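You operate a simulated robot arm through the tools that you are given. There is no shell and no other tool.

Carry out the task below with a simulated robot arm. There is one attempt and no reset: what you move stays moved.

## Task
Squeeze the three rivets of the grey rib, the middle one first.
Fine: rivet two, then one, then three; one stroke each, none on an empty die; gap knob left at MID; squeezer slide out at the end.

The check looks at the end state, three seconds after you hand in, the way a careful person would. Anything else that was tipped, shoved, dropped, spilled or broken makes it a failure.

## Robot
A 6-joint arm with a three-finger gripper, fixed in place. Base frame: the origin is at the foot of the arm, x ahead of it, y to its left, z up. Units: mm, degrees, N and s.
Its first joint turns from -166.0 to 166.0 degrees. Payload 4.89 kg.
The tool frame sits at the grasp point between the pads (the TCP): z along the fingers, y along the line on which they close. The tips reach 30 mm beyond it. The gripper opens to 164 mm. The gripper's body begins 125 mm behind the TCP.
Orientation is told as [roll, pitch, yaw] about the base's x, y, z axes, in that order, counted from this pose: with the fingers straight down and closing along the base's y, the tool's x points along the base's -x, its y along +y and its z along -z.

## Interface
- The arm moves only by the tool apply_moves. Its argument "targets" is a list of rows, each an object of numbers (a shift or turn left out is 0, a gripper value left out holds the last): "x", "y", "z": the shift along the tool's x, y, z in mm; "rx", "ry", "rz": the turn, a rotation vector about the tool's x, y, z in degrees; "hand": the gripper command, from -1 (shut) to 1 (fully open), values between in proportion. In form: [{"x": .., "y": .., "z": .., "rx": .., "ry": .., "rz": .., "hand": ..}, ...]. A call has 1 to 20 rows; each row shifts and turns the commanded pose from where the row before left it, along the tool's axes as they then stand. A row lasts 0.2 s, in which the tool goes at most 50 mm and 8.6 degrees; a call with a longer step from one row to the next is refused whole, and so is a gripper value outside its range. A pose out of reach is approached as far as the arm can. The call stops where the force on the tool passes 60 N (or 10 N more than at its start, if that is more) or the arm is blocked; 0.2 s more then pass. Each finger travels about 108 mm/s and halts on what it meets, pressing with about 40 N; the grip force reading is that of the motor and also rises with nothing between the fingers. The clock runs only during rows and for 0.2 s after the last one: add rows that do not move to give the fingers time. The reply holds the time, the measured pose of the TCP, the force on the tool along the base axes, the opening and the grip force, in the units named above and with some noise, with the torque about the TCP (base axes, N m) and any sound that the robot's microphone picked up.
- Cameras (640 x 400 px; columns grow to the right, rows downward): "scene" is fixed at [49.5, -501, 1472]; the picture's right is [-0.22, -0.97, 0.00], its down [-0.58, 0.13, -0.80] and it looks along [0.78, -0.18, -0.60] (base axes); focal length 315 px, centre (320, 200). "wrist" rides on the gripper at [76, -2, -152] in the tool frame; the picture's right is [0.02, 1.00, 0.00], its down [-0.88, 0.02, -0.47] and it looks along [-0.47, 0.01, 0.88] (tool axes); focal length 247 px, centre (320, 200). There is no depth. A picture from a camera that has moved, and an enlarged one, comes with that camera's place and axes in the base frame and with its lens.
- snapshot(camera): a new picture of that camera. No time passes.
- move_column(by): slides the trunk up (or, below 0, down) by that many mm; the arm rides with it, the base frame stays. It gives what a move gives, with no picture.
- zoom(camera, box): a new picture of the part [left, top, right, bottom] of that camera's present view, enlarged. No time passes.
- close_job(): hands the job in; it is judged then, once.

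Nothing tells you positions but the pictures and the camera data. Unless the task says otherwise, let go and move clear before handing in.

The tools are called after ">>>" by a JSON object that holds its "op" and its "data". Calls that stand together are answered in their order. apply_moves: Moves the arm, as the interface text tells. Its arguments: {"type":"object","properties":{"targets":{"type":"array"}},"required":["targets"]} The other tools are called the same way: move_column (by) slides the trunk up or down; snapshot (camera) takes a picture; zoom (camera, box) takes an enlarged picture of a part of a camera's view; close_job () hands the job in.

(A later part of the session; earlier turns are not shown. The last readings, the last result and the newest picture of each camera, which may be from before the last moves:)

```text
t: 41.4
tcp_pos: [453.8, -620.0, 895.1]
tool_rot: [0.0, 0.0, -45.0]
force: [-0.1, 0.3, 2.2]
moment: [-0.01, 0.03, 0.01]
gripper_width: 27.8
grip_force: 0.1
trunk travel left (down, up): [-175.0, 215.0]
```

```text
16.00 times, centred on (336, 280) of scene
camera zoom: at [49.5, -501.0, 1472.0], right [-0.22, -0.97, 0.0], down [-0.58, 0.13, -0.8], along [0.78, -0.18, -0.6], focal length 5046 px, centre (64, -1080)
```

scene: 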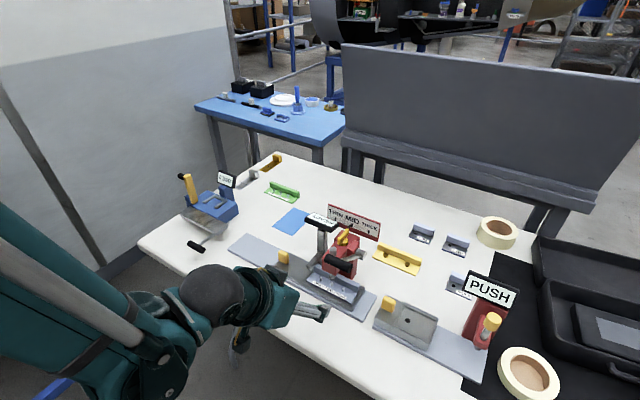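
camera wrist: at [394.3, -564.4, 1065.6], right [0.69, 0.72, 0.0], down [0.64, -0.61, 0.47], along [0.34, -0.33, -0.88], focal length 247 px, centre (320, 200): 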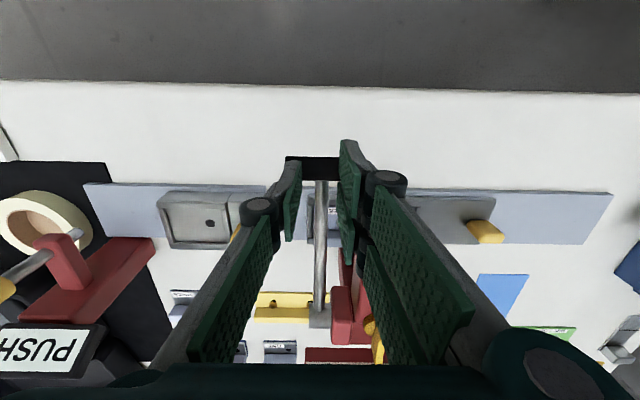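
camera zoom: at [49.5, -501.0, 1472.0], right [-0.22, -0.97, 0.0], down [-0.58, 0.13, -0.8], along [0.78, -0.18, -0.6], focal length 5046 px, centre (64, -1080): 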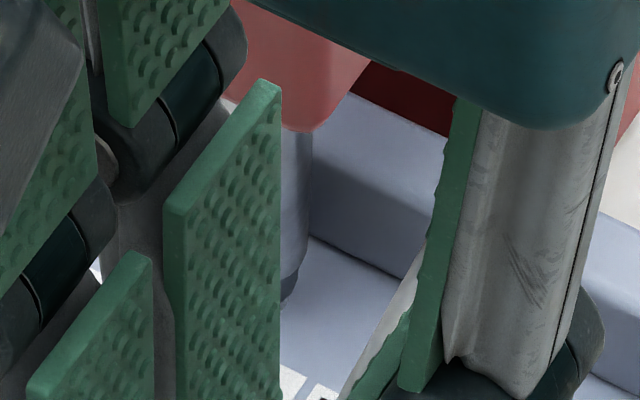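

>>> {"op": "apply_moves", "data": {"targets": [{"z": 3, "x": -1.0}, {"z": 3, "x": -1.0}, {"z": 3, "x": -1.1}, {"x": 0}]}}

>>> {"op": "zoom", "data": {"camera": "wrist", "box": [250, 110, 390, 220]}}

>>> {"op": "zoom", "data": {"camera": "scene", "box": [326, 268, 346, 292]}}

```text
t: 42.4
tcp_pos: [455.1, -623.2, 885.4]
tool_rot: [0.0, -0.1, -45.0]
force: [0.3, 1.9, 0.9]
moment: [0.05, 0.01, -0.03]
gripper_width: 27.7
grip_force: 0.1
trunk travel left (down, up): [-175.0, 215.0]
```

```text
3.64 times, centred on (320, 165) of wrist
camera zoom: at [399.9, -570.4, 1039.0], right [0.69, 0.72, 0.0], down [0.64, -0.61, 0.47], along [0.34, -0.33, -0.88], focal length 898 px, centre (320, 327)
```

zoom: 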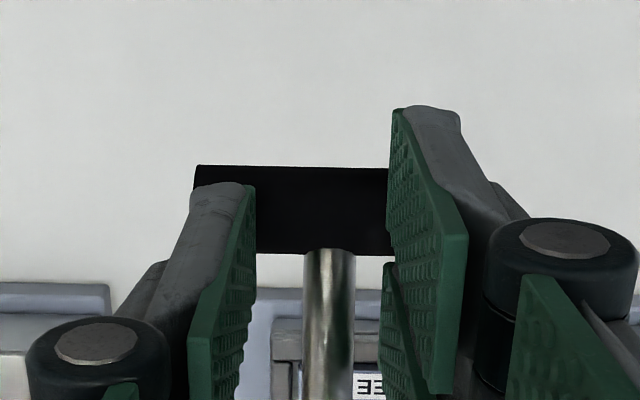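

```text
16.00 times, centred on (336, 280) of scene
camera zoom: at [49.5, -501.0, 1472.0], right [-0.22, -0.97, 0.0], down [-0.58, 0.13, -0.8], along [0.78, -0.18, -0.6], focal length 5046 px, centre (64, -1080)
```

zoom: 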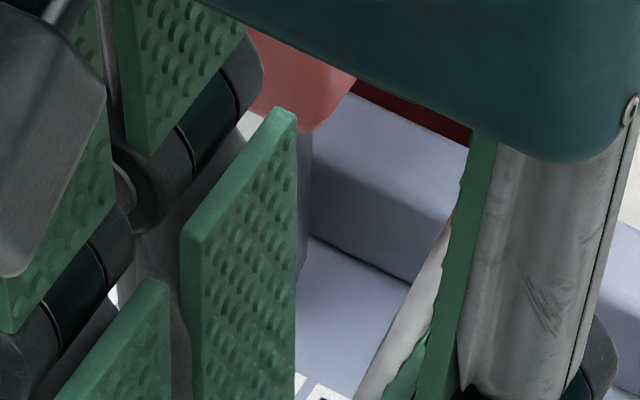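

>>> {"op": "apply_moves", "data": {"targets": [{"z": 3, "x": -1.2}, {"z": 3, "x": -1.2}, {"z": 3, "x": -1.3}, {"x": 0}]}}

>>> {"op": "zoom", "data": {"camera": "wrist", "box": [250, 110, 390, 220]}}

>>> {"op": "zoom", "data": {"camera": "scene", "box": [290, 220, 390, 310]}}

```text
t: 43.4
tcp_pos: [459.0, -626.8, 875.6]
tool_rot: [-0.1, 0.0, -45.1]
force: [-0.1, -1.7, 1.4]
moment: [-0.07, 0.03, -0.02]
gripper_width: 27.9
grip_force: 0.0
trunk travel left (down, up): [-175.0, 215.0]
```

```text
3.64 times, centred on (320, 165) of wrist
camera zoom: at [403.4, -573.3, 1029.9], right [0.69, 0.72, 0.0], down [0.64, -0.61, 0.47], along [0.34, -0.33, -0.88], focal length 898 px, centre (320, 327)
```

zoom: 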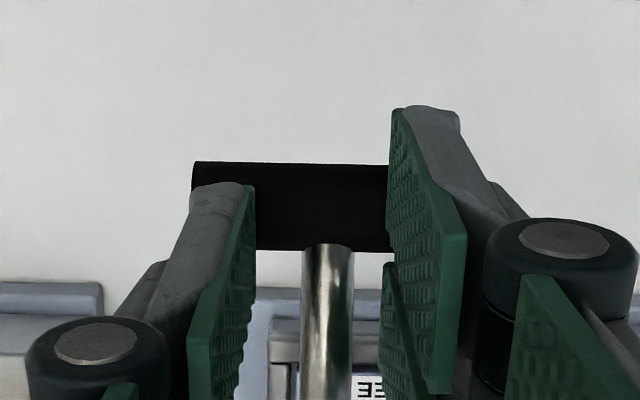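

```text
4.44 times, centred on (340, 265) of scene
camera zoom: at [49.5, -501.0, 1472.0], right [-0.22, -0.97, 0.0], down [-0.58, 0.13, -0.8], along [0.78, -0.18, -0.6], focal length 1402 px, centre (231, -89)
```

zoom: 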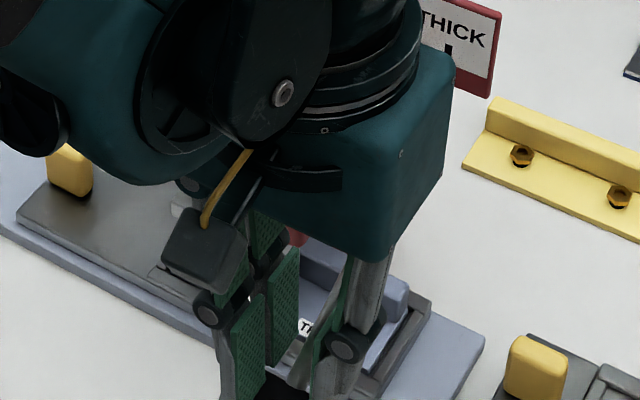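

>>> {"op": "apply_moves", "data": {"targets": [{"z": 3, "x": -1.0}, {"z": 3, "x": -1.3}, {"z": 3, "x": -1.4}, {"x": 0}]}}

>>> {"op": "zoom", "data": {"camera": "wrist", "box": [250, 110, 390, 220]}}

```text
t: 44.4
tcp_pos: [460.9, -629.6, 868.2]
tool_rot: [-0.1, 0.1, -45.0]
force: [0.4, 0.7, 1.2]
moment: [0.04, 0.01, 0.0]
gripper_width: 27.5
grip_force: 0.2
trunk travel left (down, up): [-175.0, 215.0]
```

```text
3.64 times, centred on (320, 165) of wrist
camera zoom: at [404.6, -576.1, 1021.2], right [0.69, 0.72, 0.0], down [0.64, -0.61, 0.47], along [0.34, -0.33, -0.88], focal length 898 px, centre (320, 327)
```

zoom: 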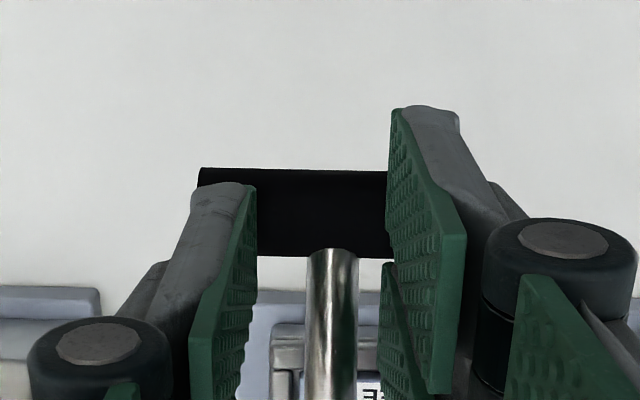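

>>> {"op": "apply_moves", "data": {"targets": [{"z": 3, "x": -1.5}, {"z": 3, "x": -1.6}, {"z": 3, "x": -1.6}, {"x": 0}]}}

>>> {"op": "zoom", "data": {"camera": "wrist", "box": [250, 110, 390, 220]}}

>>> {"op": "snapshot", "data": {"camera": "scene"}}

```text
t: 45.4
tcp_pos: [464.1, -632.6, 858.9]
tool_rot: [0.0, 0.1, -45.0]
force: [-0.7, -1.5, 2.4]
moment: [-0.1, 0.04, 0.05]
gripper_width: 28.2
grip_force: 0.9
trunk travel left (down, up): [-175.0, 215.0]
```

```text
3.64 times, centred on (320, 165) of wrist
camera zoom: at [408.4, -578.7, 1011.6], right [0.69, 0.72, 0.0], down [0.64, -0.61, 0.47], along [0.34, -0.33, -0.88], focal length 898 px, centre (320, 327)
```

zoom: 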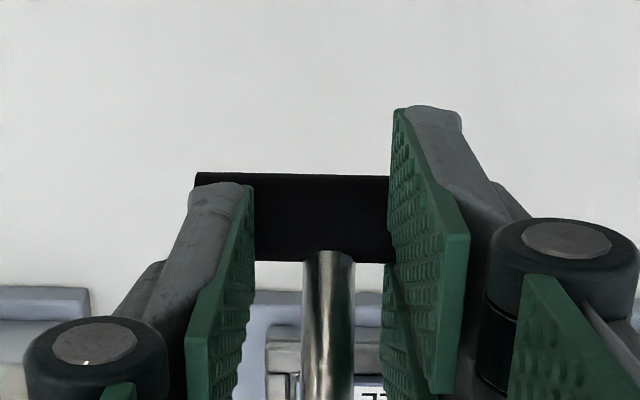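

```text
taken
```

scene: 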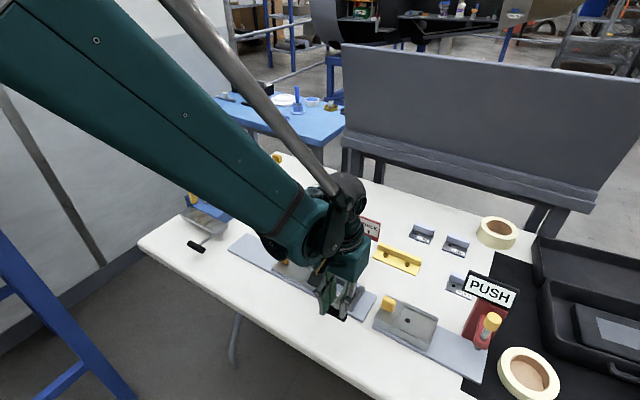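

>>> {"op": "apply_moves", "data": {"targets": [{"z": 2, "x": -1.2}, {"z": 2, "x": -1.2}, {"x": 0}]}}

>>> {"op": "zoom", "data": {"camera": "wrist", "box": [250, 110, 390, 220]}}

```text
t: 46.2
tcp_pos: [465.4, -633.7, 854.4]
tool_rot: [0.1, 0.0, -45.0]
force: [-0.8, 1.2, 2.1]
moment: [0.0, 0.0, 0.0]
gripper_width: 27.8
grip_force: 0.1
trunk travel left (down, up): [-175.0, 215.0]
```

```text
3.64 times, centred on (320, 165) of wrist
camera zoom: at [409.8, -580.8, 1008.0], right [0.69, 0.72, 0.0], down [0.64, -0.61, 0.47], along [0.34, -0.33, -0.88], focal length 898 px, centre (320, 327)
```

zoom: 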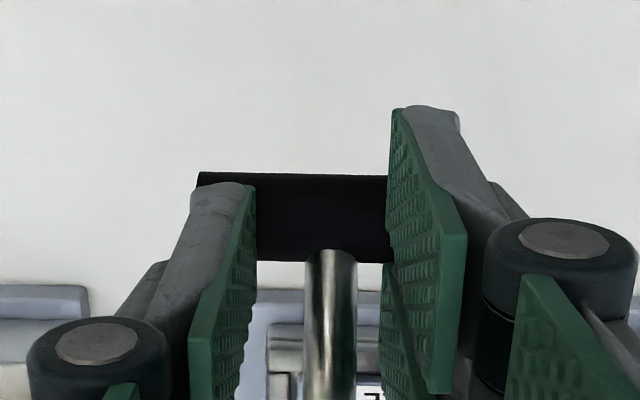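

>>> {"op": "apply_moves", "data": {"targets": [{"z": 2, "x": -1.3}, {"z": 2, "x": -1.3}, {"z": 2, "x": -1.4}, {"x": 0}]}}

>>> {"op": "zoom", "data": {"camera": "wrist", "box": [250, 110, 390, 220]}}

>>> {"op": "zoom", "data": {"camera": "scene", "box": [290, 230, 390, 320]}}

```text
t: 47.1
tcp_pos: [468.0, -633.5, 851.3]
tool_rot: [0.0, 0.0, -44.8]
force: [-2.5, 16.5, 47.4]
moment: [-2.22, 1.26, 0.09]
gripper_width: 11.2
grip_force: 42.6
trunk travel left (down, up): [-175.0, 215.0]
stopped in row 4: the force on the tool passed its limit at 63 N (the readings are from after the stop); the commanded pose is now the measured one
```

```text
3.64 times, centred on (320, 165) of wrist
camera zoom: at [412.6, -580.1, 1004.3], right [0.69, 0.72, 0.0], down [0.64, -0.61, 0.47], along [0.34, -0.33, -0.88], focal length 898 px, centre (320, 327)
```

zoom: 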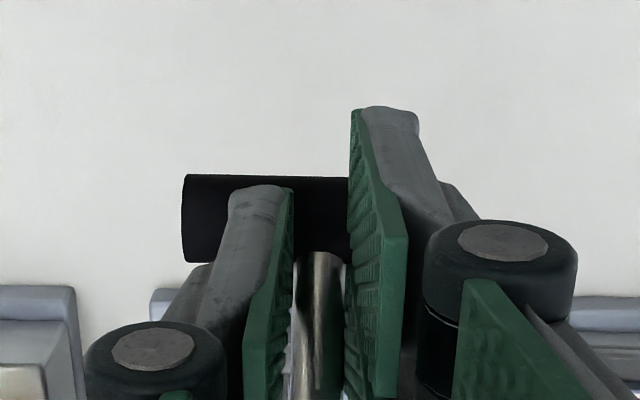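

```text
4.44 times, centred on (340, 275) of scene
camera zoom: at [49.5, -501.0, 1472.0], right [-0.22, -0.97, 0.0], down [-0.58, 0.13, -0.8], along [0.78, -0.18, -0.6], focal length 1402 px, centre (231, -133)
```

zoom: 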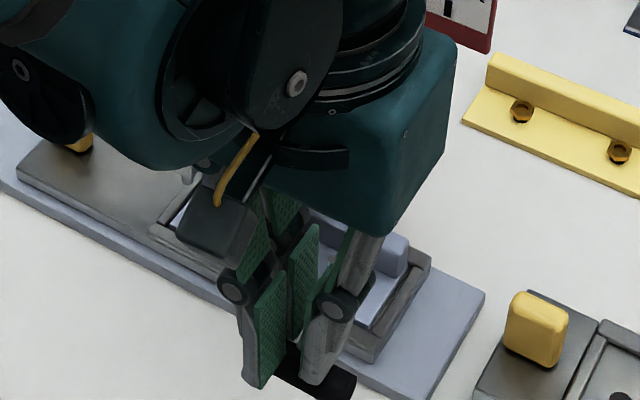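

The lever hit its bottom stop (63 N), so rivet TWO's stroke is complete. The fingers have pinched the rod; I'll re-open them to 28 mm and ride back up the arc so the lever returns smoothly.

>>> {"op": "apply_moves", "data": {"targets": [{"z": -1, "hand": -0.6}, {"x": 0}, {"x": 4, "z": -7}, {"x": 5, "z": -8}, {"x": 4.6, "z": -9.4}, {"x": 4.6, "z": -9.4}, {"x": 3.2, "z": -10}, {"x": 3.2, "z": -10}, {"x": 1.9, "z": -10.3}, {"x": 1.8, "z": -10.3}, {"x": 0.4, "z": -10.4}, {"x": 0.3, "z": -10.5}, {"x": -1.1, "z": -10.4}, {"x": -1.1, "z": -10.4}, {"x": -2.5, "z": -10.2}, {"x": -2.5, "z": -10.2}]}}

>>> {"op": "zoom", "data": {"camera": "wrist", "box": [250, 110, 390, 220]}}

>>> {"op": "zoom", "data": {"camera": "scene", "box": [290, 210, 390, 300]}}

```text
t: 50.5
tcp_pos: [452.8, -620.6, 988.2]
tool_rot: [-0.2, 0.1, -45.0]
force: [0.0, 0.3, 1.2]
moment: [0.0, 0.04, 0.0]
gripper_width: 32.6
grip_force: 0.1
trunk travel left (down, up): [-175.0, 215.0]
```

```text
3.64 times, centred on (320, 165) of wrist
camera zoom: at [397.0, -567.3, 1139.5], right [0.69, 0.72, 0.0], down [0.64, -0.61, 0.47], along [0.34, -0.33, -0.88], focal length 898 px, centre (320, 327)
```

zoom: 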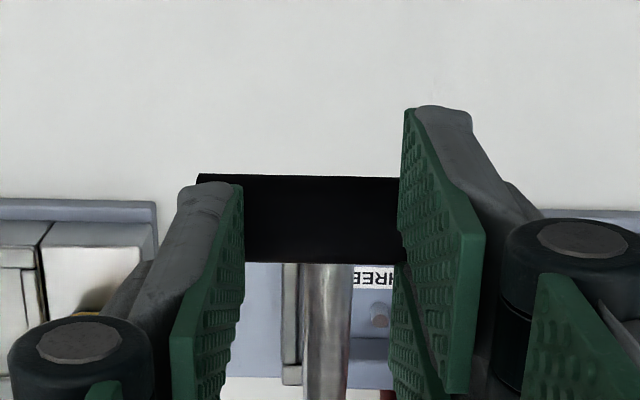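

```text
4.44 times, centred on (340, 255) of scene
camera zoom: at [49.5, -501.0, 1472.0], right [-0.22, -0.97, 0.0], down [-0.58, 0.13, -0.8], along [0.78, -0.18, -0.6], focal length 1402 px, centre (231, -44)
```

zoom: 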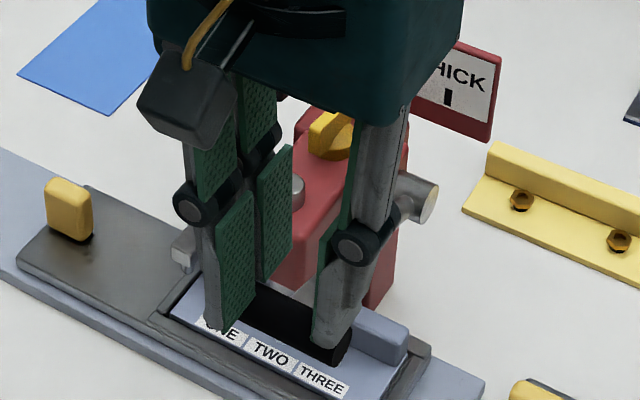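

The lever springs back with me. Continue to the top and clear.

>>> {"op": "apply_moves", "data": {"targets": [{"x": -3.5, "z": -9}, {"x": -4, "z": -9}, {"x": -4.5, "z": -9}, {"x": -5, "z": -9}, {"z": -12}, {"z": -20}, {"z": -20}, {"x": 0}]}}

>>> {"op": "zoom", "data": {"camera": "wrist", "box": [200, 90, 440, 240]}}

>>> {"op": "zoom", "data": {"camera": "scene", "box": [290, 210, 390, 300]}}

>>> {"op": "zoom", "data": {"camera": "scene", "box": [318, 262, 358, 292]}}

```text
t: 52.4
tcp_pos: [463.8, -632.0, 1075.1]
tool_rot: [-0.1, 0.0, -45.0]
force: [0.2, 0.8, 0.8]
moment: [-0.03, -0.01, -0.02]
gripper_width: 32.6
grip_force: 0.1
trunk travel left (down, up): [-175.0, 215.0]
```

```text
2.67 times, centred on (320, 165) of wrist
camera zoom: at [408.9, -579.2, 1227.9], right [0.69, 0.72, 0.0], down [0.64, -0.61, 0.47], along [0.34, -0.33, -0.88], focal length 659 px, centre (320, 293)
```

zoom: 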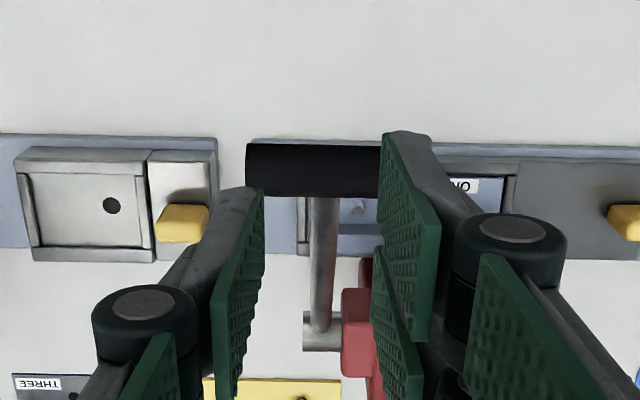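

```text
4.44 times, centred on (340, 255) of scene
camera zoom: at [49.5, -501.0, 1472.0], right [-0.22, -0.97, 0.0], down [-0.58, 0.13, -0.8], along [0.78, -0.18, -0.6], focal length 1402 px, centre (231, -44)
```

zoom: 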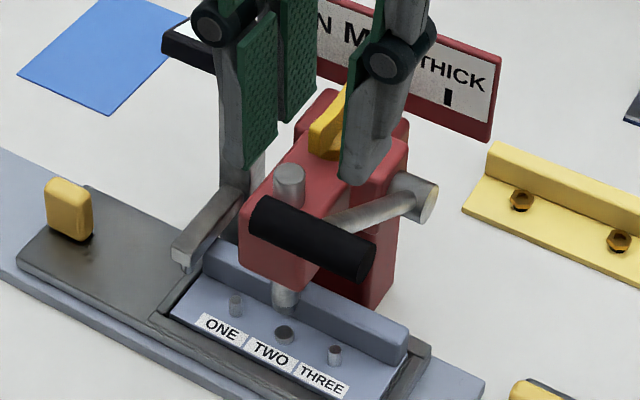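

```text
13.33 times, centred on (338, 277) of scene
camera zoom: at [49.5, -501.0, 1472.0], right [-0.22, -0.97, 0.0], down [-0.58, 0.13, -0.8], along [0.78, -0.18, -0.6], focal length 4205 px, centre (80, -827)
```

zoom: 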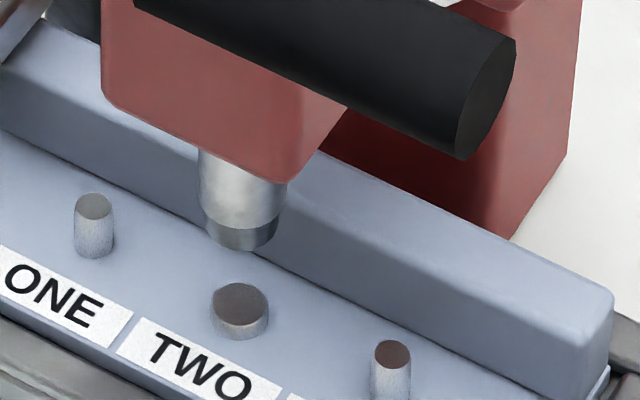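

Rivet TWO is nicely flattened and the lever is back up. Next is rivet ONE: I'll return to the knob, with the hand leaned slightly toward the front to stay clear of the READY sign.

>>> {"op": "apply_moves", "data": {"targets": [{"x": -19, "y": 45.8, "hand": -0.366}, {"x": -19, "y": 45.8}, {"x": -19, "y": 45.8}, {"x": -19, "y": 45.8}, {"x": -19, "y": 45.8}, {"ry": -8}, {"ry": -8}, {"x": 11.03, "z": 38.45}, {"x": 11.03, "z": 38.45}, {"x": 11.03, "z": 38.45}, {"x": 0}]}}

>>> {"op": "snapshot", "data": {"camera": "wrist"}}

>>> {"op": "zoom", "data": {"camera": "scene", "box": [220, 150, 400, 310]}}

```text
t: 54.8
tcp_pos: [697.9, -539.9, 952.9]
tool_rot: [-0.2, -15.9, -45.0]
force: [-0.1, -0.1, -0.2]
moment: [0.06, 0.08, 0.0]
gripper_width: 52.2
grip_force: 0.2
trunk travel left (down, up): [-175.0, 215.0]
```

```text
taken
camera wrist: at [614.5, -457.3, 1079.1], right [0.69, 0.72, -0.01], down [0.52, -0.49, 0.7], along [0.5, -0.49, -0.72], focal length 247 px, centre (320, 200)
```

wrist: 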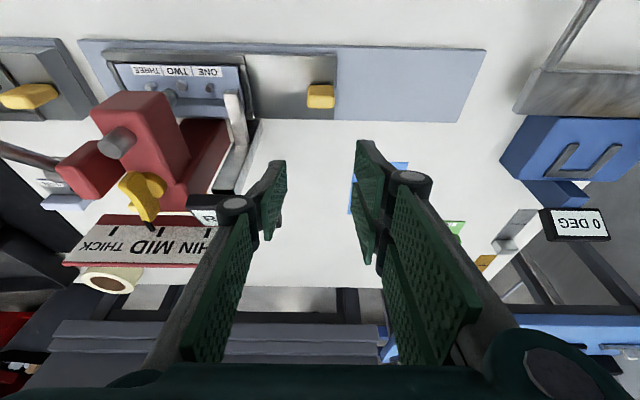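

```text
2.50 times, centred on (310, 230) of scene
camera zoom: at [49.5, -501.0, 1472.0], right [-0.22, -0.97, 0.0], down [-0.58, 0.13, -0.8], along [0.78, -0.18, -0.6], focal length 788 px, centre (345, 125)
```

zoom: 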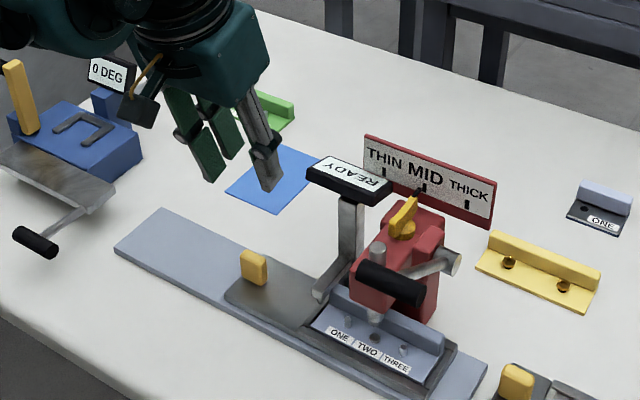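

>>> {"op": "apply_moves", "data": {"targets": [{"x": 15.8, "z": 37.0}, {"x": 11.03, "z": 38.45}, {"x": 5.5, "z": 19.2}, {"x": 0}]}}

>>> {"op": "zoom", "data": {"camera": "wrist", "box": [220, 60, 440, 220]}}

>>> {"op": "zoom", "data": {"camera": "scene", "box": [220, 150, 400, 310]}}

```text
t: 55.8
tcp_pos: [690.1, -535.2, 854.5]
tool_rot: [-0.1, -16.0, -45.1]
force: [0.8, -0.2, -0.5]
moment: [0.04, 0.02, 0.02]
gripper_width: 51.8
grip_force: 0.0
trunk travel left (down, up): [-175.0, 215.0]
```

```text
2.50 times, centred on (330, 140) of wrist
camera zoom: at [607.6, -454.3, 981.9], right [0.69, 0.72, -0.01], down [0.52, -0.49, 0.7], along [0.5, -0.49, -0.72], focal length 617 px, centre (295, 350)
```

zoom: 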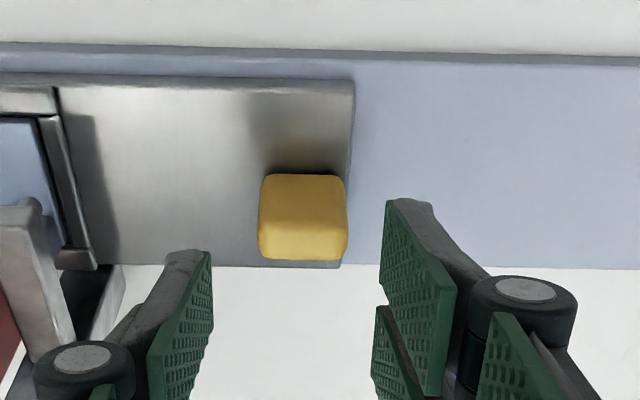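

```text
2.50 times, centred on (310, 230) of scene
camera zoom: at [49.5, -501.0, 1472.0], right [-0.22, -0.97, 0.0], down [-0.58, 0.13, -0.8], along [0.78, -0.18, -0.6], focal length 788 px, centre (345, 125)
```

zoom: 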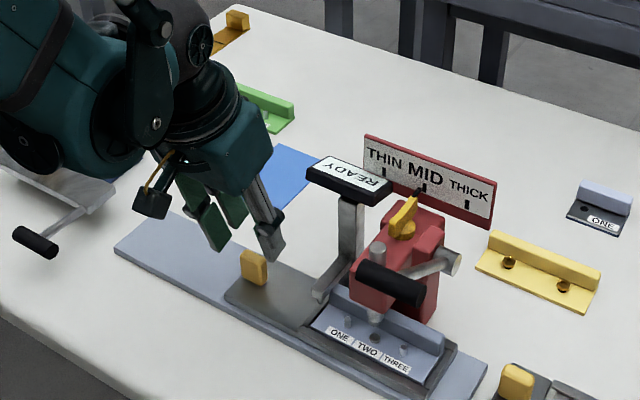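

>>> {"op": "apply_moves", "data": {"targets": [{"x": 7.0, "y": 1.5, "z": 19}, {"x": 5, "z": 13.5}, {"x": 2.0, "z": 5.5}, {"x": 0}]}}

>>> {"op": "zoom", "data": {"camera": "wrist", "box": [220, 60, 440, 220]}}

>>> {"op": "zoom", "data": {"camera": "scene", "box": [230, 190, 370, 300]}}

```text
t: 56.8
tcp_pos: [688.4, -532.1, 813.9]
tool_rot: [-0.1, -15.9, -45.0]
force: [-0.3, 0.1, -0.6]
moment: [0.01, 0.0, -0.03]
gripper_width: 51.7
grip_force: 0.1
trunk travel left (down, up): [-175.0, 215.0]
```

```text
2.50 times, centred on (330, 140) of wrist
camera zoom: at [605.7, -450.4, 939.9], right [0.69, 0.72, -0.01], down [0.52, -0.49, 0.7], along [0.5, -0.49, -0.72], focal length 617 px, centre (295, 350)
```

zoom: 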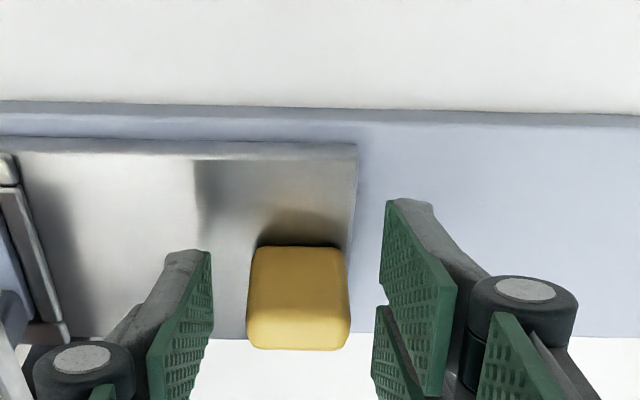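

```text
3.64 times, centred on (300, 245) of scene
camera zoom: at [49.5, -501.0, 1472.0], right [-0.22, -0.97, 0.0], down [-0.58, 0.13, -0.8], along [0.78, -0.18, -0.6], focal length 1147 px, centre (393, 36)
```

zoom: 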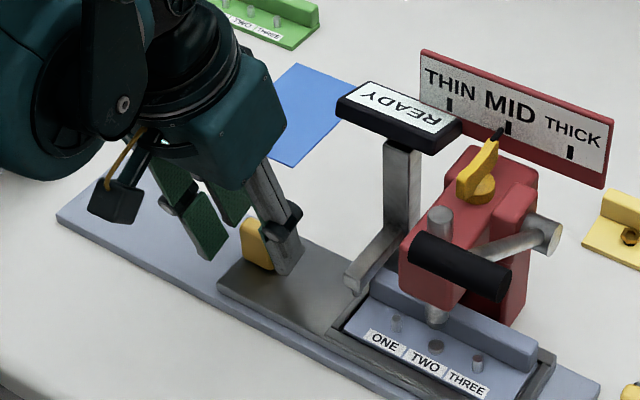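

Fingers flank the knob well, and the hand is clear of the READY sign. Gripping.

>>> {"op": "apply_moves", "data": {"targets": [{"hand": -0.6}, {"hand": -1}, {"x": 0}, {"x": 0}]}}

>>> {"op": "zoom", "data": {"camera": "scene", "box": [318, 262, 358, 292]}}

>>> {"op": "zoom", "data": {"camera": "wrist", "box": [0, 60, 220, 220]}}

```text
t: 57.8
tcp_pos: [689.0, -531.6, 813.4]
tool_rot: [-0.1, -15.8, -45.0]
force: [3.4, 2.9, -2.4]
moment: [0.01, -0.32, -0.06]
gripper_width: 31.8
grip_force: 44.9
trunk travel left (down, up): [-175.0, 215.0]
```

```text
13.33 times, centred on (338, 277) of scene
camera zoom: at [49.5, -501.0, 1472.0], right [-0.22, -0.97, 0.0], down [-0.58, 0.13, -0.8], along [0.78, -0.18, -0.6], focal length 4205 px, centre (80, -827)
```

zoom: 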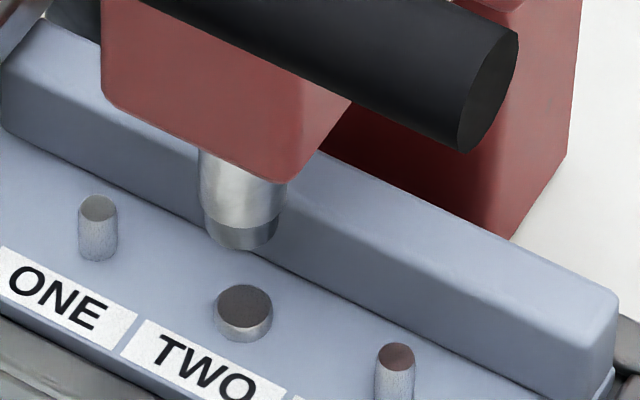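

```text
2.50 times, centred on (110, 140) of wrist
camera zoom: at [605.7, -450.3, 940.0], right [0.69, 0.72, -0.01], down [0.52, -0.49, 0.7], along [0.5, -0.49, -0.72], focal length 617 px, centre (845, 350)
```

zoom: 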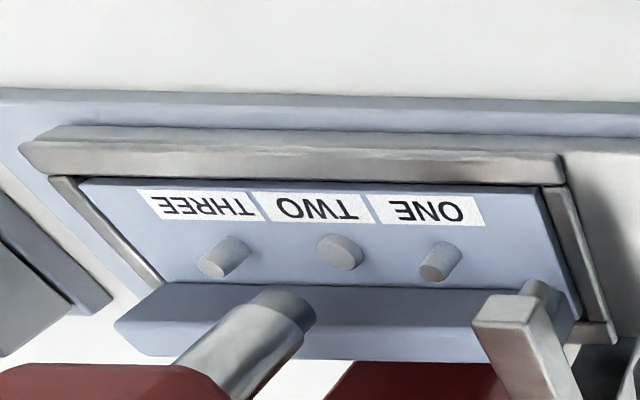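

Now pushing the slide further in, about 31 mm first, toward rivet ONE.

>>> {"op": "apply_moves", "data": {"targets": [{"y": -5}, {"y": -7}, {"y": -7}, {"y": -7}, {"y": -5}, {"x": 0}]}}

>>> {"op": "zoom", "data": {"camera": "scene", "box": [318, 262, 358, 292]}}

>>> {"op": "zoom", "data": {"camera": "scene", "box": [240, 180, 400, 310]}}

```text
t: 59.1
tcp_pos: [667.4, -552.8, 814.8]
tool_rot: [0.0, -15.9, -45.0]
force: [-14.3, 12.3, 3.6]
moment: [0.72, 0.74, -0.04]
gripper_width: 31.4
grip_force: 45.3
trunk travel left (down, up): [-175.0, 215.0]
```

```text
13.33 times, centred on (338, 277) of scene
camera zoom: at [49.5, -501.0, 1472.0], right [-0.22, -0.97, 0.0], down [-0.58, 0.13, -0.8], along [0.78, -0.18, -0.6], focal length 4205 px, centre (80, -827)
```

zoom: 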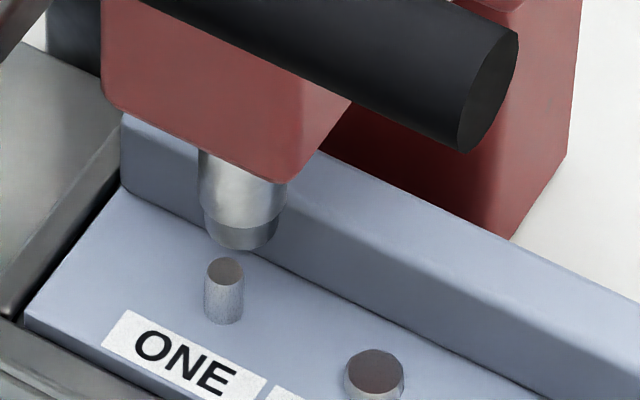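

```text
3.08 times, centred on (320, 245) of scene
camera zoom: at [49.5, -501.0, 1472.0], right [-0.22, -0.97, 0.0], down [-0.58, 0.13, -0.8], along [0.78, -0.18, -0.6], focal length 970 px, centre (320, 62)
```

zoom: 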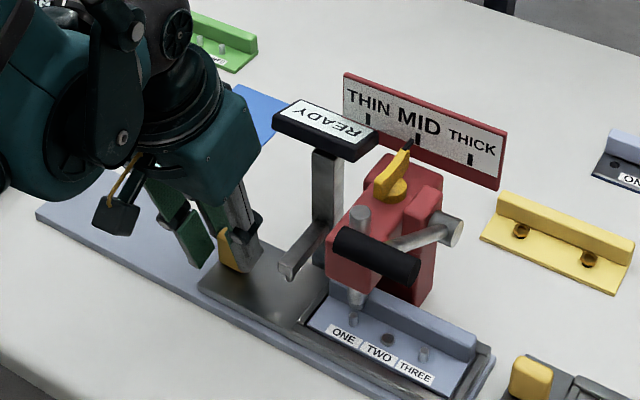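

About 3.3 mm remain for rivet ONE; relieving a little side load as I go.

>>> {"op": "apply_moves", "data": {"targets": [{"x": 0.25}, {"y": -1.6, "x": 0.05}, {"y": -1.7, "x": 0.05}, {"x": 0}]}}

>>> {"op": "zoom", "data": {"camera": "scene", "box": [328, 268, 352, 288]}}

>>> {"op": "zoom", "data": {"camera": "wrist", "box": [0, 60, 220, 220]}}

```text
t: 60.1
tcp_pos: [665.9, -555.5, 814.6]
tool_rot: [-0.1, -16.0, -45.1]
force: [-12.0, 12.8, -11.6]
moment: [0.12, -0.11, -0.11]
gripper_width: 31.8
grip_force: 44.4
trunk travel left (down, up): [-175.0, 215.0]
```

```text
16.00 times, centred on (340, 278) of scene
camera zoom: at [49.5, -501.0, 1472.0], right [-0.22, -0.97, 0.0], down [-0.58, 0.13, -0.8], along [0.78, -0.18, -0.6], focal length 5046 px, centre (0, -1048)
```

zoom: 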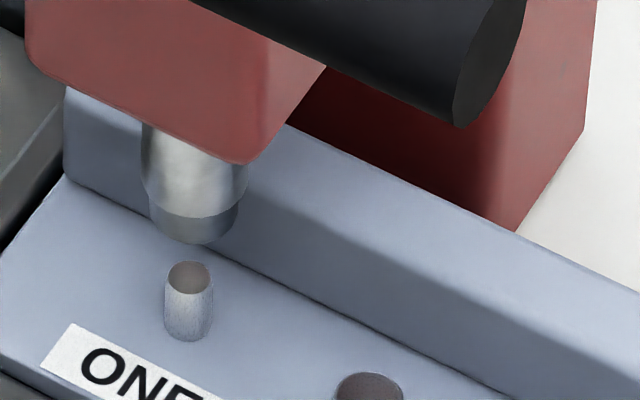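

```text
2.50 times, centred on (110, 140) of wrist
camera zoom: at [582.2, -474.0, 940.0], right [0.69, 0.72, -0.01], down [0.52, -0.49, 0.7], along [0.5, -0.49, -0.72], focal length 617 px, centre (845, 350)
```

zoom: 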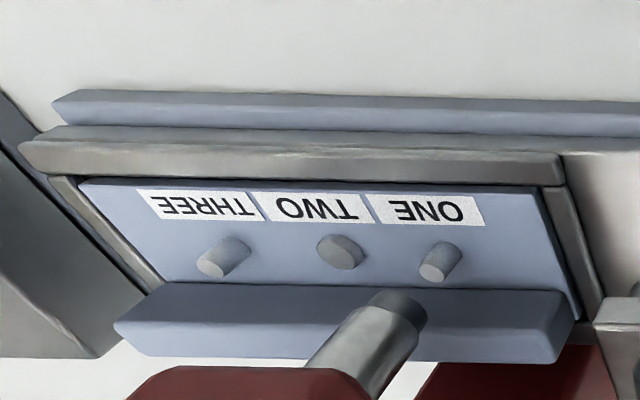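

>>> {"op": "apply_moves", "data": {"targets": [{"y": -0.8, "x": 0.2, "z": 0.1}, {"x": 0}, {"x": 0}]}}

>>> {"op": "zoom", "data": {"camera": "scene", "box": [328, 268, 352, 288]}}

```text
t: 61.0
tcp_pos: [663.9, -555.8, 813.8]
tool_rot: [0.0, -15.9, -45.0]
force: [-9.1, 14.4, -5.1]
moment: [0.73, 0.38, 0.0]
gripper_width: 31.8
grip_force: 44.2
trunk travel left (down, up): [-175.0, 215.0]
```

```text
16.00 times, centred on (340, 278) of scene
camera zoom: at [49.5, -501.0, 1472.0], right [-0.22, -0.97, 0.0], down [-0.58, 0.13, -0.8], along [0.78, -0.18, -0.6], focal length 5046 px, centre (0, -1048)
```

zoom: 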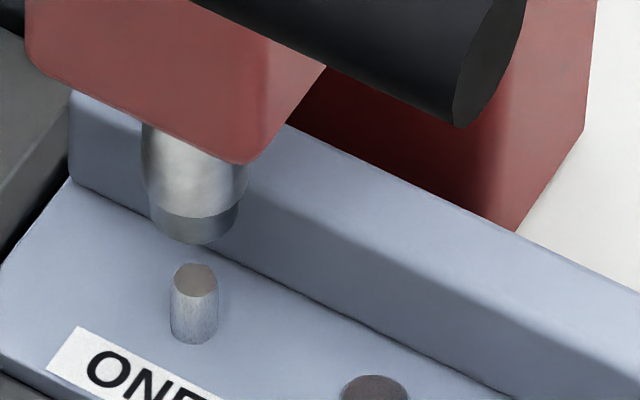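

Rivet ONE is on the ram axis (within ~0.5 mm). Releasing and moving back up and over to the lever.

>>> {"op": "apply_moves", "data": {"targets": [{"hand": -0.5}, {"hand": -0.366}, {"x": 0}, {"x": -8.3, "z": -28.8}, {"x": 38.4, "z": -11}, {"x": 38.4, "z": -11}, {"x": -12.4, "z": -43.2}, {"x": -12.4, "z": -43.2}, {"x": -12.4, "z": -43.2}, {"x": -12.4, "z": -43.2}, {"x": -12.4, "z": -43.2}, {"ry": 8}, {"ry": 8}, {"x": 0}]}}

>>> {"op": "zoom", "data": {"camera": "scene", "box": [328, 268, 352, 288]}}

>>> {"op": "snapshot", "data": {"camera": "scene"}}

```text
t: 64.0
tcp_pos: [608.9, -501.9, 1069.0]
tool_rot: [-0.2, 0.0, -45.0]
force: [-0.7, -1.1, -0.6]
moment: [0.08, 0.12, 0.04]
gripper_width: 51.9
grip_force: 0.0
trunk travel left (down, up): [-175.0, 215.0]
```

```text
16.00 times, centred on (340, 278) of scene
camera zoom: at [49.5, -501.0, 1472.0], right [-0.22, -0.97, 0.0], down [-0.58, 0.13, -0.8], along [0.78, -0.18, -0.6], focal length 5046 px, centre (0, -1048)
```

zoom: 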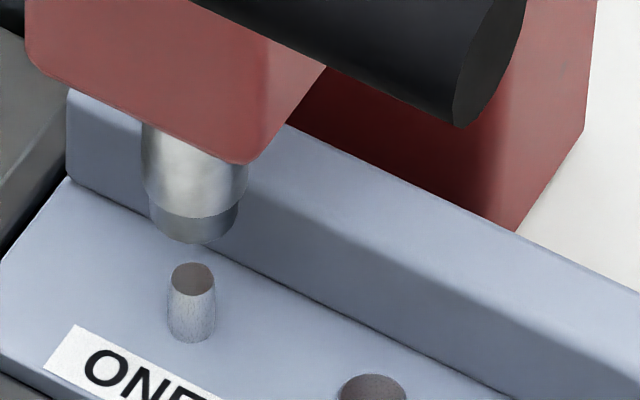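

```text
taken
```

scene: 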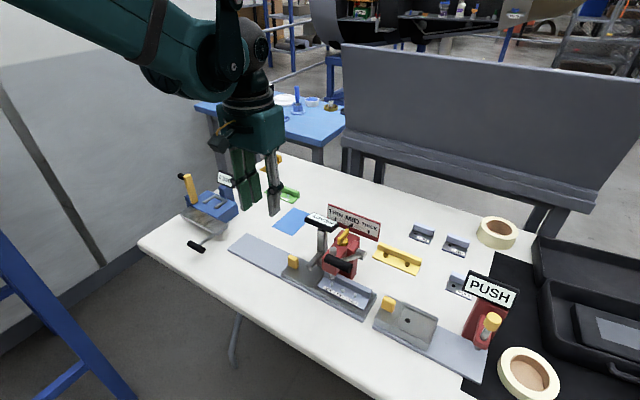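

Rivet ONE sits exactly where TWO was under the ram. Moving over to the lever with the fingers parted 28 mm.

>>> {"op": "apply_moves", "data": {"targets": [{"x": 2, "y": -48.7, "hand": -0.66}, {"x": 2, "y": -48.7}, {"x": 2, "y": -48.7}, {"x": 1.8, "y": -48.7}, {"z": 20}, {"z": 18}, {"x": 0}]}}

>>> {"op": "zoom", "data": {"camera": "wrist", "box": [250, 110, 390, 220]}}

>>> {"op": "zoom", "data": {"camera": "scene", "box": [300, 220, 380, 290]}}

```text
t: 65.5
tcp_pos: [463.8, -631.9, 1031.4]
tool_rot: [-0.1, 0.1, -45.0]
force: [0.8, -0.8, 0.3]
moment: [0.01, -0.01, 0.04]
gripper_width: 27.8
grip_force: 0.0
trunk travel left (down, up): [-175.0, 215.0]
```

```text
3.64 times, centred on (320, 165) of wrist
camera zoom: at [409.5, -578.8, 1183.7], right [0.69, 0.72, 0.0], down [0.64, -0.61, 0.47], along [0.34, -0.33, -0.88], focal length 898 px, centre (320, 327)
```

zoom: 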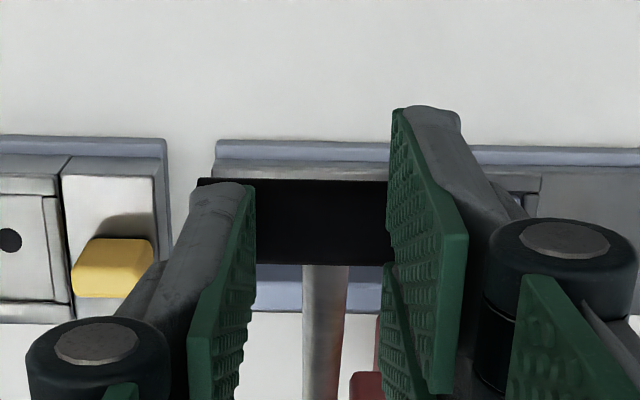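

```text
5.71 times, centred on (340, 255) of scene
camera zoom: at [49.5, -501.0, 1472.0], right [-0.22, -0.97, 0.0], down [-0.58, 0.13, -0.8], along [0.78, -0.18, -0.6], focal length 1802 px, centre (206, -114)
```

zoom: 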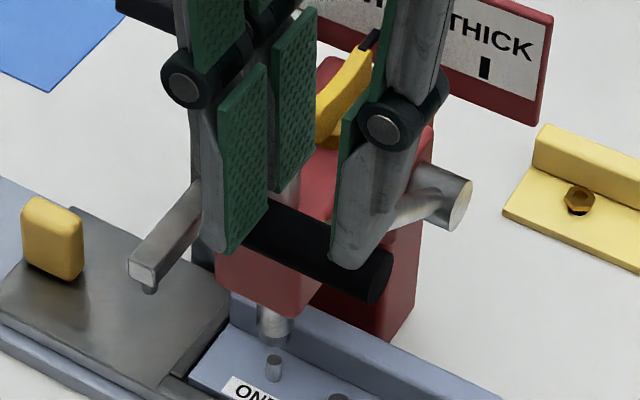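

>>> {"op": "apply_moves", "data": {"targets": [{"x": -3, "z": 8.4}, {"x": 5.7, "z": 8.7}, {"x": 5.1, "z": 9.2}, {"x": 4.4, "z": 9.5}, {"x": 3.7, "z": 9.8}, {"x": 3.1, "z": 10.0}, {"x": 2.3, "z": 10.2}, {"x": 1.7, "z": 10.3}, {"x": 0.9, "z": 10.4}, {"x": 0}]}}

>>> {"op": "zoom", "data": {"camera": "wrist", "box": [250, 110, 390, 220]}}

>>> {"op": "zoom", "data": {"camera": "scene", "box": [322, 268, 352, 292]}}

```text
t: 67.8
tcp_pos: [448.6, -614.5, 944.4]
tool_rot: [-0.2, 0.2, -45.0]
force: [-0.5, 0.0, 0.9]
moment: [0.0, 0.03, 0.01]
gripper_width: 27.8
grip_force: 0.0
trunk travel left (down, up): [-175.0, 215.0]
```

```text
3.64 times, centred on (320, 165) of wrist
camera zoom: at [393.6, -561.2, 1097.7], right [0.69, 0.72, 0.0], down [0.64, -0.61, 0.47], along [0.34, -0.33, -0.88], focal length 898 px, centre (320, 327)
```

zoom: 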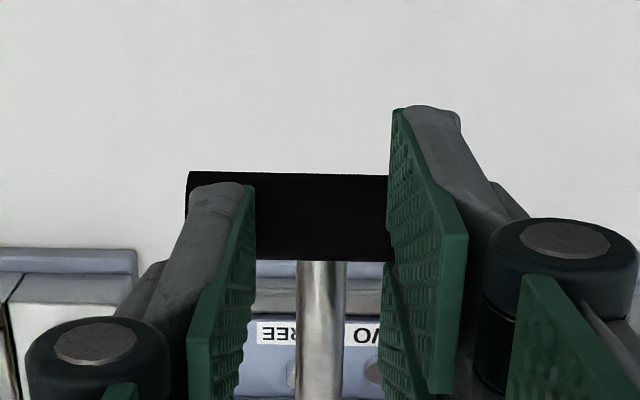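

```text
16.00 times, centred on (337, 280) of scene
camera zoom: at [49.5, -501.0, 1472.0], right [-0.22, -0.97, 0.0], down [-0.58, 0.13, -0.8], along [0.78, -0.18, -0.6], focal length 5046 px, centre (48, -1080)
```

zoom: 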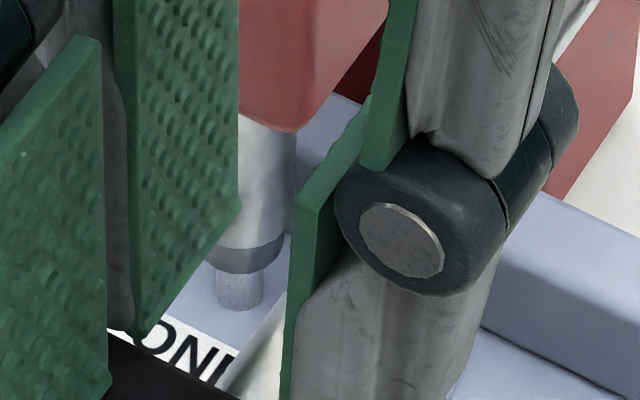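

Ram is down onto rivet ONE, aligned. Continuing the stroke to the bottom.

>>> {"op": "apply_moves", "data": {"targets": [{"x": 0.2, "z": 10.5}, {"x": -0.6, "z": 10.5}, {"x": -1.2, "z": 10.4}, {"x": -2.0, "z": 10.2}, {"x": -2.8, "z": 10.2}, {"x": -3.4, "z": 9.9}, {"x": -4.1, "z": 9.6}, {"x": -4.7, "z": 9.3}, {"x": 0}]}}

>>> {"op": "zoom", "data": {"camera": "wrist", "box": [250, 110, 390, 220]}}

```text
t: 69.8
tcp_pos: [459.5, -627.2, 865.2]
tool_rot: [-0.1, 0.0, -45.0]
force: [1.4, 1.0, 2.4]
moment: [0.02, 0.01, 0.01]
gripper_width: 27.5
grip_force: 0.1
trunk travel left (down, up): [-175.0, 215.0]
```

```text
3.64 times, centred on (320, 165) of wrist
camera zoom: at [404.3, -573.5, 1017.3], right [0.69, 0.72, 0.0], down [0.64, -0.61, 0.47], along [0.34, -0.33, -0.88], focal length 898 px, centre (320, 327)
```

zoom: 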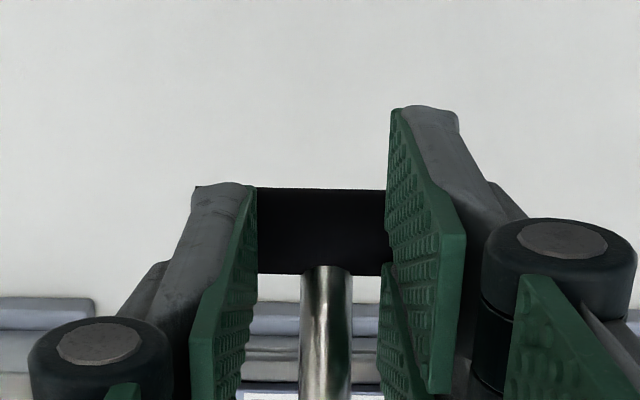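

>>> {"op": "apply_moves", "data": {"targets": [{"x": -5.5, "z": 3.4}, {"x": -3.0, "z": 3.4}, {"x": -1.6, "z": 2.2}, {"x": -1.4, "z": 2.2}, {"x": -1.4, "z": 2}, {"x": -1.2, "z": 1.5}, {"z": 1.5}, {"x": 0}]}}

>>> {"op": "zoom", "data": {"camera": "wrist", "box": [250, 110, 390, 220]}}

```text
t: 71.3
tcp_pos: [468.7, -638.2, 851.3]
tool_rot: [-0.2, 0.1, -45.0]
force: [-12.6, 2.6, 50.8]
moment: [-0.2, 0.86, 0.39]
gripper_width: 30.3
grip_force: 1.5
trunk travel left (down, up): [-175.0, 215.0]
stopped in row 7: the force on the tool passed its limit at 66 N (the readings are from after the stop); the commanded pose is now the measured one
```

```text
3.64 times, centred on (320, 165) of wrist
camera zoom: at [413.0, -583.5, 1004.5], right [0.69, 0.72, 0.0], down [0.64, -0.61, 0.47], along [0.34, -0.33, -0.88], focal length 898 px, centre (320, 327)
```

zoom: 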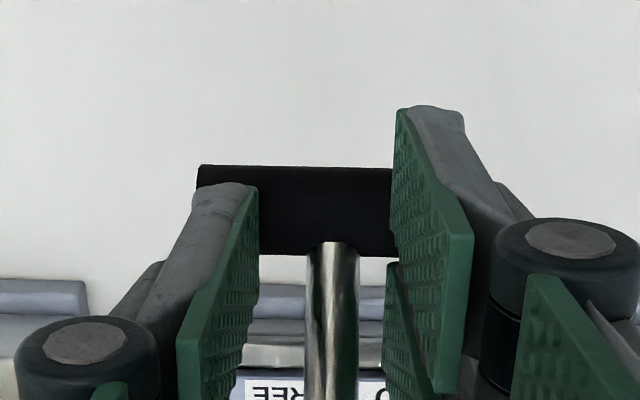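

Bottom stop reached again at the same depth. Riding back up the arc.

>>> {"op": "apply_moves", "data": {"targets": [{"z": -1, "hand": -0.6}, {"x": 6, "z": -7}, {"x": 6, "z": -8}, {"x": 4.6, "z": -9.4}, {"x": 4.6, "z": -9.4}, {"x": 3.2, "z": -10}, {"x": 3.2, "z": -10}, {"x": 1.9, "z": -10.3}, {"x": 1.8, "z": -10.3}, {"x": 0.4, "z": -10.4}, {"x": 0.3, "z": -10.5}, {"x": -1.1, "z": -10.4}, {"x": -1.1, "z": -10.4}, {"x": -2.5, "z": -10.2}, {"x": -2.5, "z": -10.2}, {"x": -3.5, "z": -9}, {"x": -4, "z": -9}]}}

>>> {"op": "zoom", "data": {"camera": "wrist", "box": [250, 110, 390, 220]}}

```text
t: 74.9
tcp_pos: [457.3, -626.3, 1004.9]
tool_rot: [0.0, 0.3, -45.0]
force: [-1.7, 1.0, 0.6]
moment: [0.01, 0.03, -0.01]
gripper_width: 32.7
grip_force: 0.0
trunk travel left (down, up): [-175.0, 215.0]
```

```text
3.64 times, centred on (320, 165) of wrist
camera zoom: at [402.4, -572.3, 1158.2], right [0.69, 0.72, 0.0], down [0.64, -0.61, 0.47], along [0.34, -0.33, -0.88], focal length 898 px, centre (320, 327)
```

zoom: 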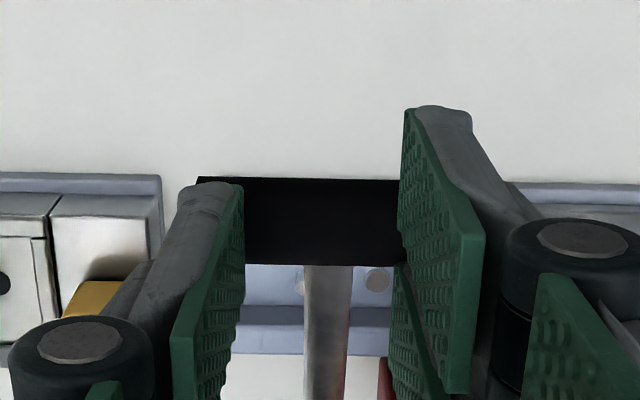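

>>> {"op": "apply_moves", "data": {"targets": [{"x": -4.5, "z": -9}, {"x": -4, "z": -9}, {"z": -12}, {"z": -20}, {"z": -20}, {"x": 0}]}}

>>> {"op": "zoom", "data": {"camera": "scene", "box": [318, 262, 358, 292]}}

>>> {"op": "zoom", "data": {"camera": "scene", "box": [240, 180, 400, 310]}}

```text
t: 76.3
tcp_pos: [466.8, -631.3, 1074.7]
tool_rot: [0.0, 0.2, -45.1]
force: [-0.7, -0.2, -0.1]
moment: [-0.03, 0.01, 0.02]
gripper_width: 32.5
grip_force: 0.0
trunk travel left (down, up): [-175.0, 215.0]
```

```text
13.33 times, centred on (338, 277) of scene
camera zoom: at [49.5, -501.0, 1472.0], right [-0.22, -0.97, 0.0], down [-0.58, 0.13, -0.8], along [0.78, -0.18, -0.6], focal length 4205 px, centre (80, -827)
```

zoom: 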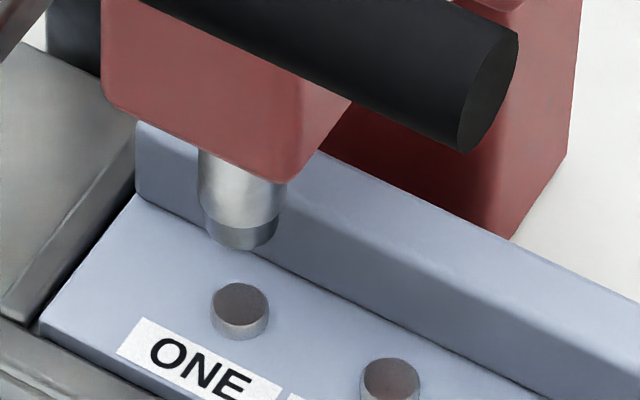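

```text
3.08 times, centred on (320, 245) of scene
camera zoom: at [49.5, -501.0, 1472.0], right [-0.22, -0.97, 0.0], down [-0.58, 0.13, -0.8], along [0.78, -0.18, -0.6], focal length 970 px, centre (320, 62)
```

zoom: 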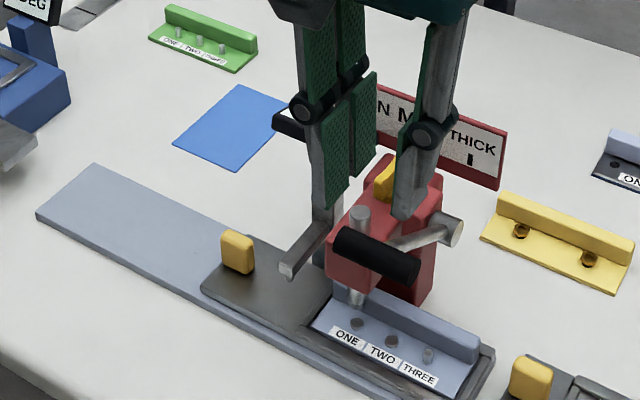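

Rivet ONE is done too. Now for rivet THREE the slide must come back out by two pitches. Returning to the knob by the reverse of my last path.

>>> {"op": "apply_moves", "data": {"targets": [{"x": -1.5, "y": 48.2, "hand": -0.366}, {"x": -1.5, "y": 48.2}, {"x": -1.5, "y": 48.2}, {"x": -1.5, "y": 48.1}, {"ry": -8}, {"ry": -8}, {"x": 12.4, "z": 43.2}, {"x": 12.4, "z": 43.2}, {"x": 12.4, "z": 43.2}, {"x": 12.4, "z": 43.2}, {"x": 12.4, "z": 43.2}, {"x": 0}]}}

>>> {"op": "snapshot", "data": {"camera": "wrist"}}

>>> {"op": "zoom", "data": {"camera": "scene", "box": [220, 160, 400, 310]}}

```text
t: 78.9
tcp_pos: [605.4, -502.2, 847.8]
tool_rot: [-0.2, -15.7, -45.1]
force: [-0.7, -0.9, 0.4]
moment: [0.02, -0.01, 0.02]
gripper_width: 51.9
grip_force: 0.0
trunk travel left (down, up): [-175.0, 215.0]
```

```text
taken
camera wrist: at [523.2, -421.6, 975.0], right [0.69, 0.72, -0.01], down [0.52, -0.49, 0.7], along [0.5, -0.49, -0.72], focal length 247 px, centre (320, 200)
```

wrist: 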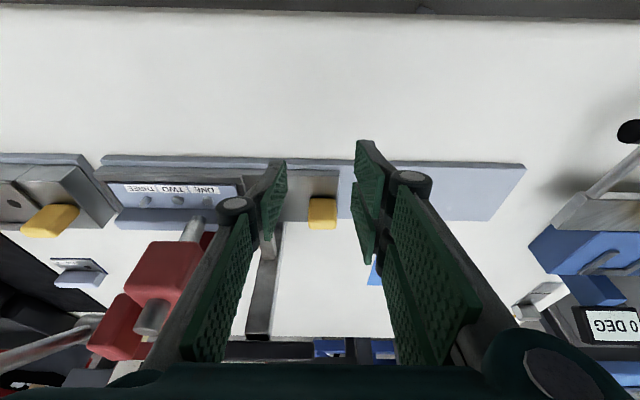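

```text
2.67 times, centred on (310, 235) of scene
camera zoom: at [49.5, -501.0, 1472.0], right [-0.22, -0.97, 0.0], down [-0.58, 0.13, -0.8], along [0.78, -0.18, -0.6], focal length 841 px, centre (347, 107)
```

zoom: 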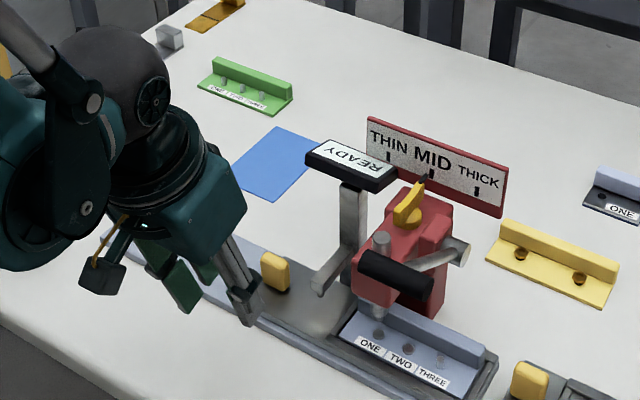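

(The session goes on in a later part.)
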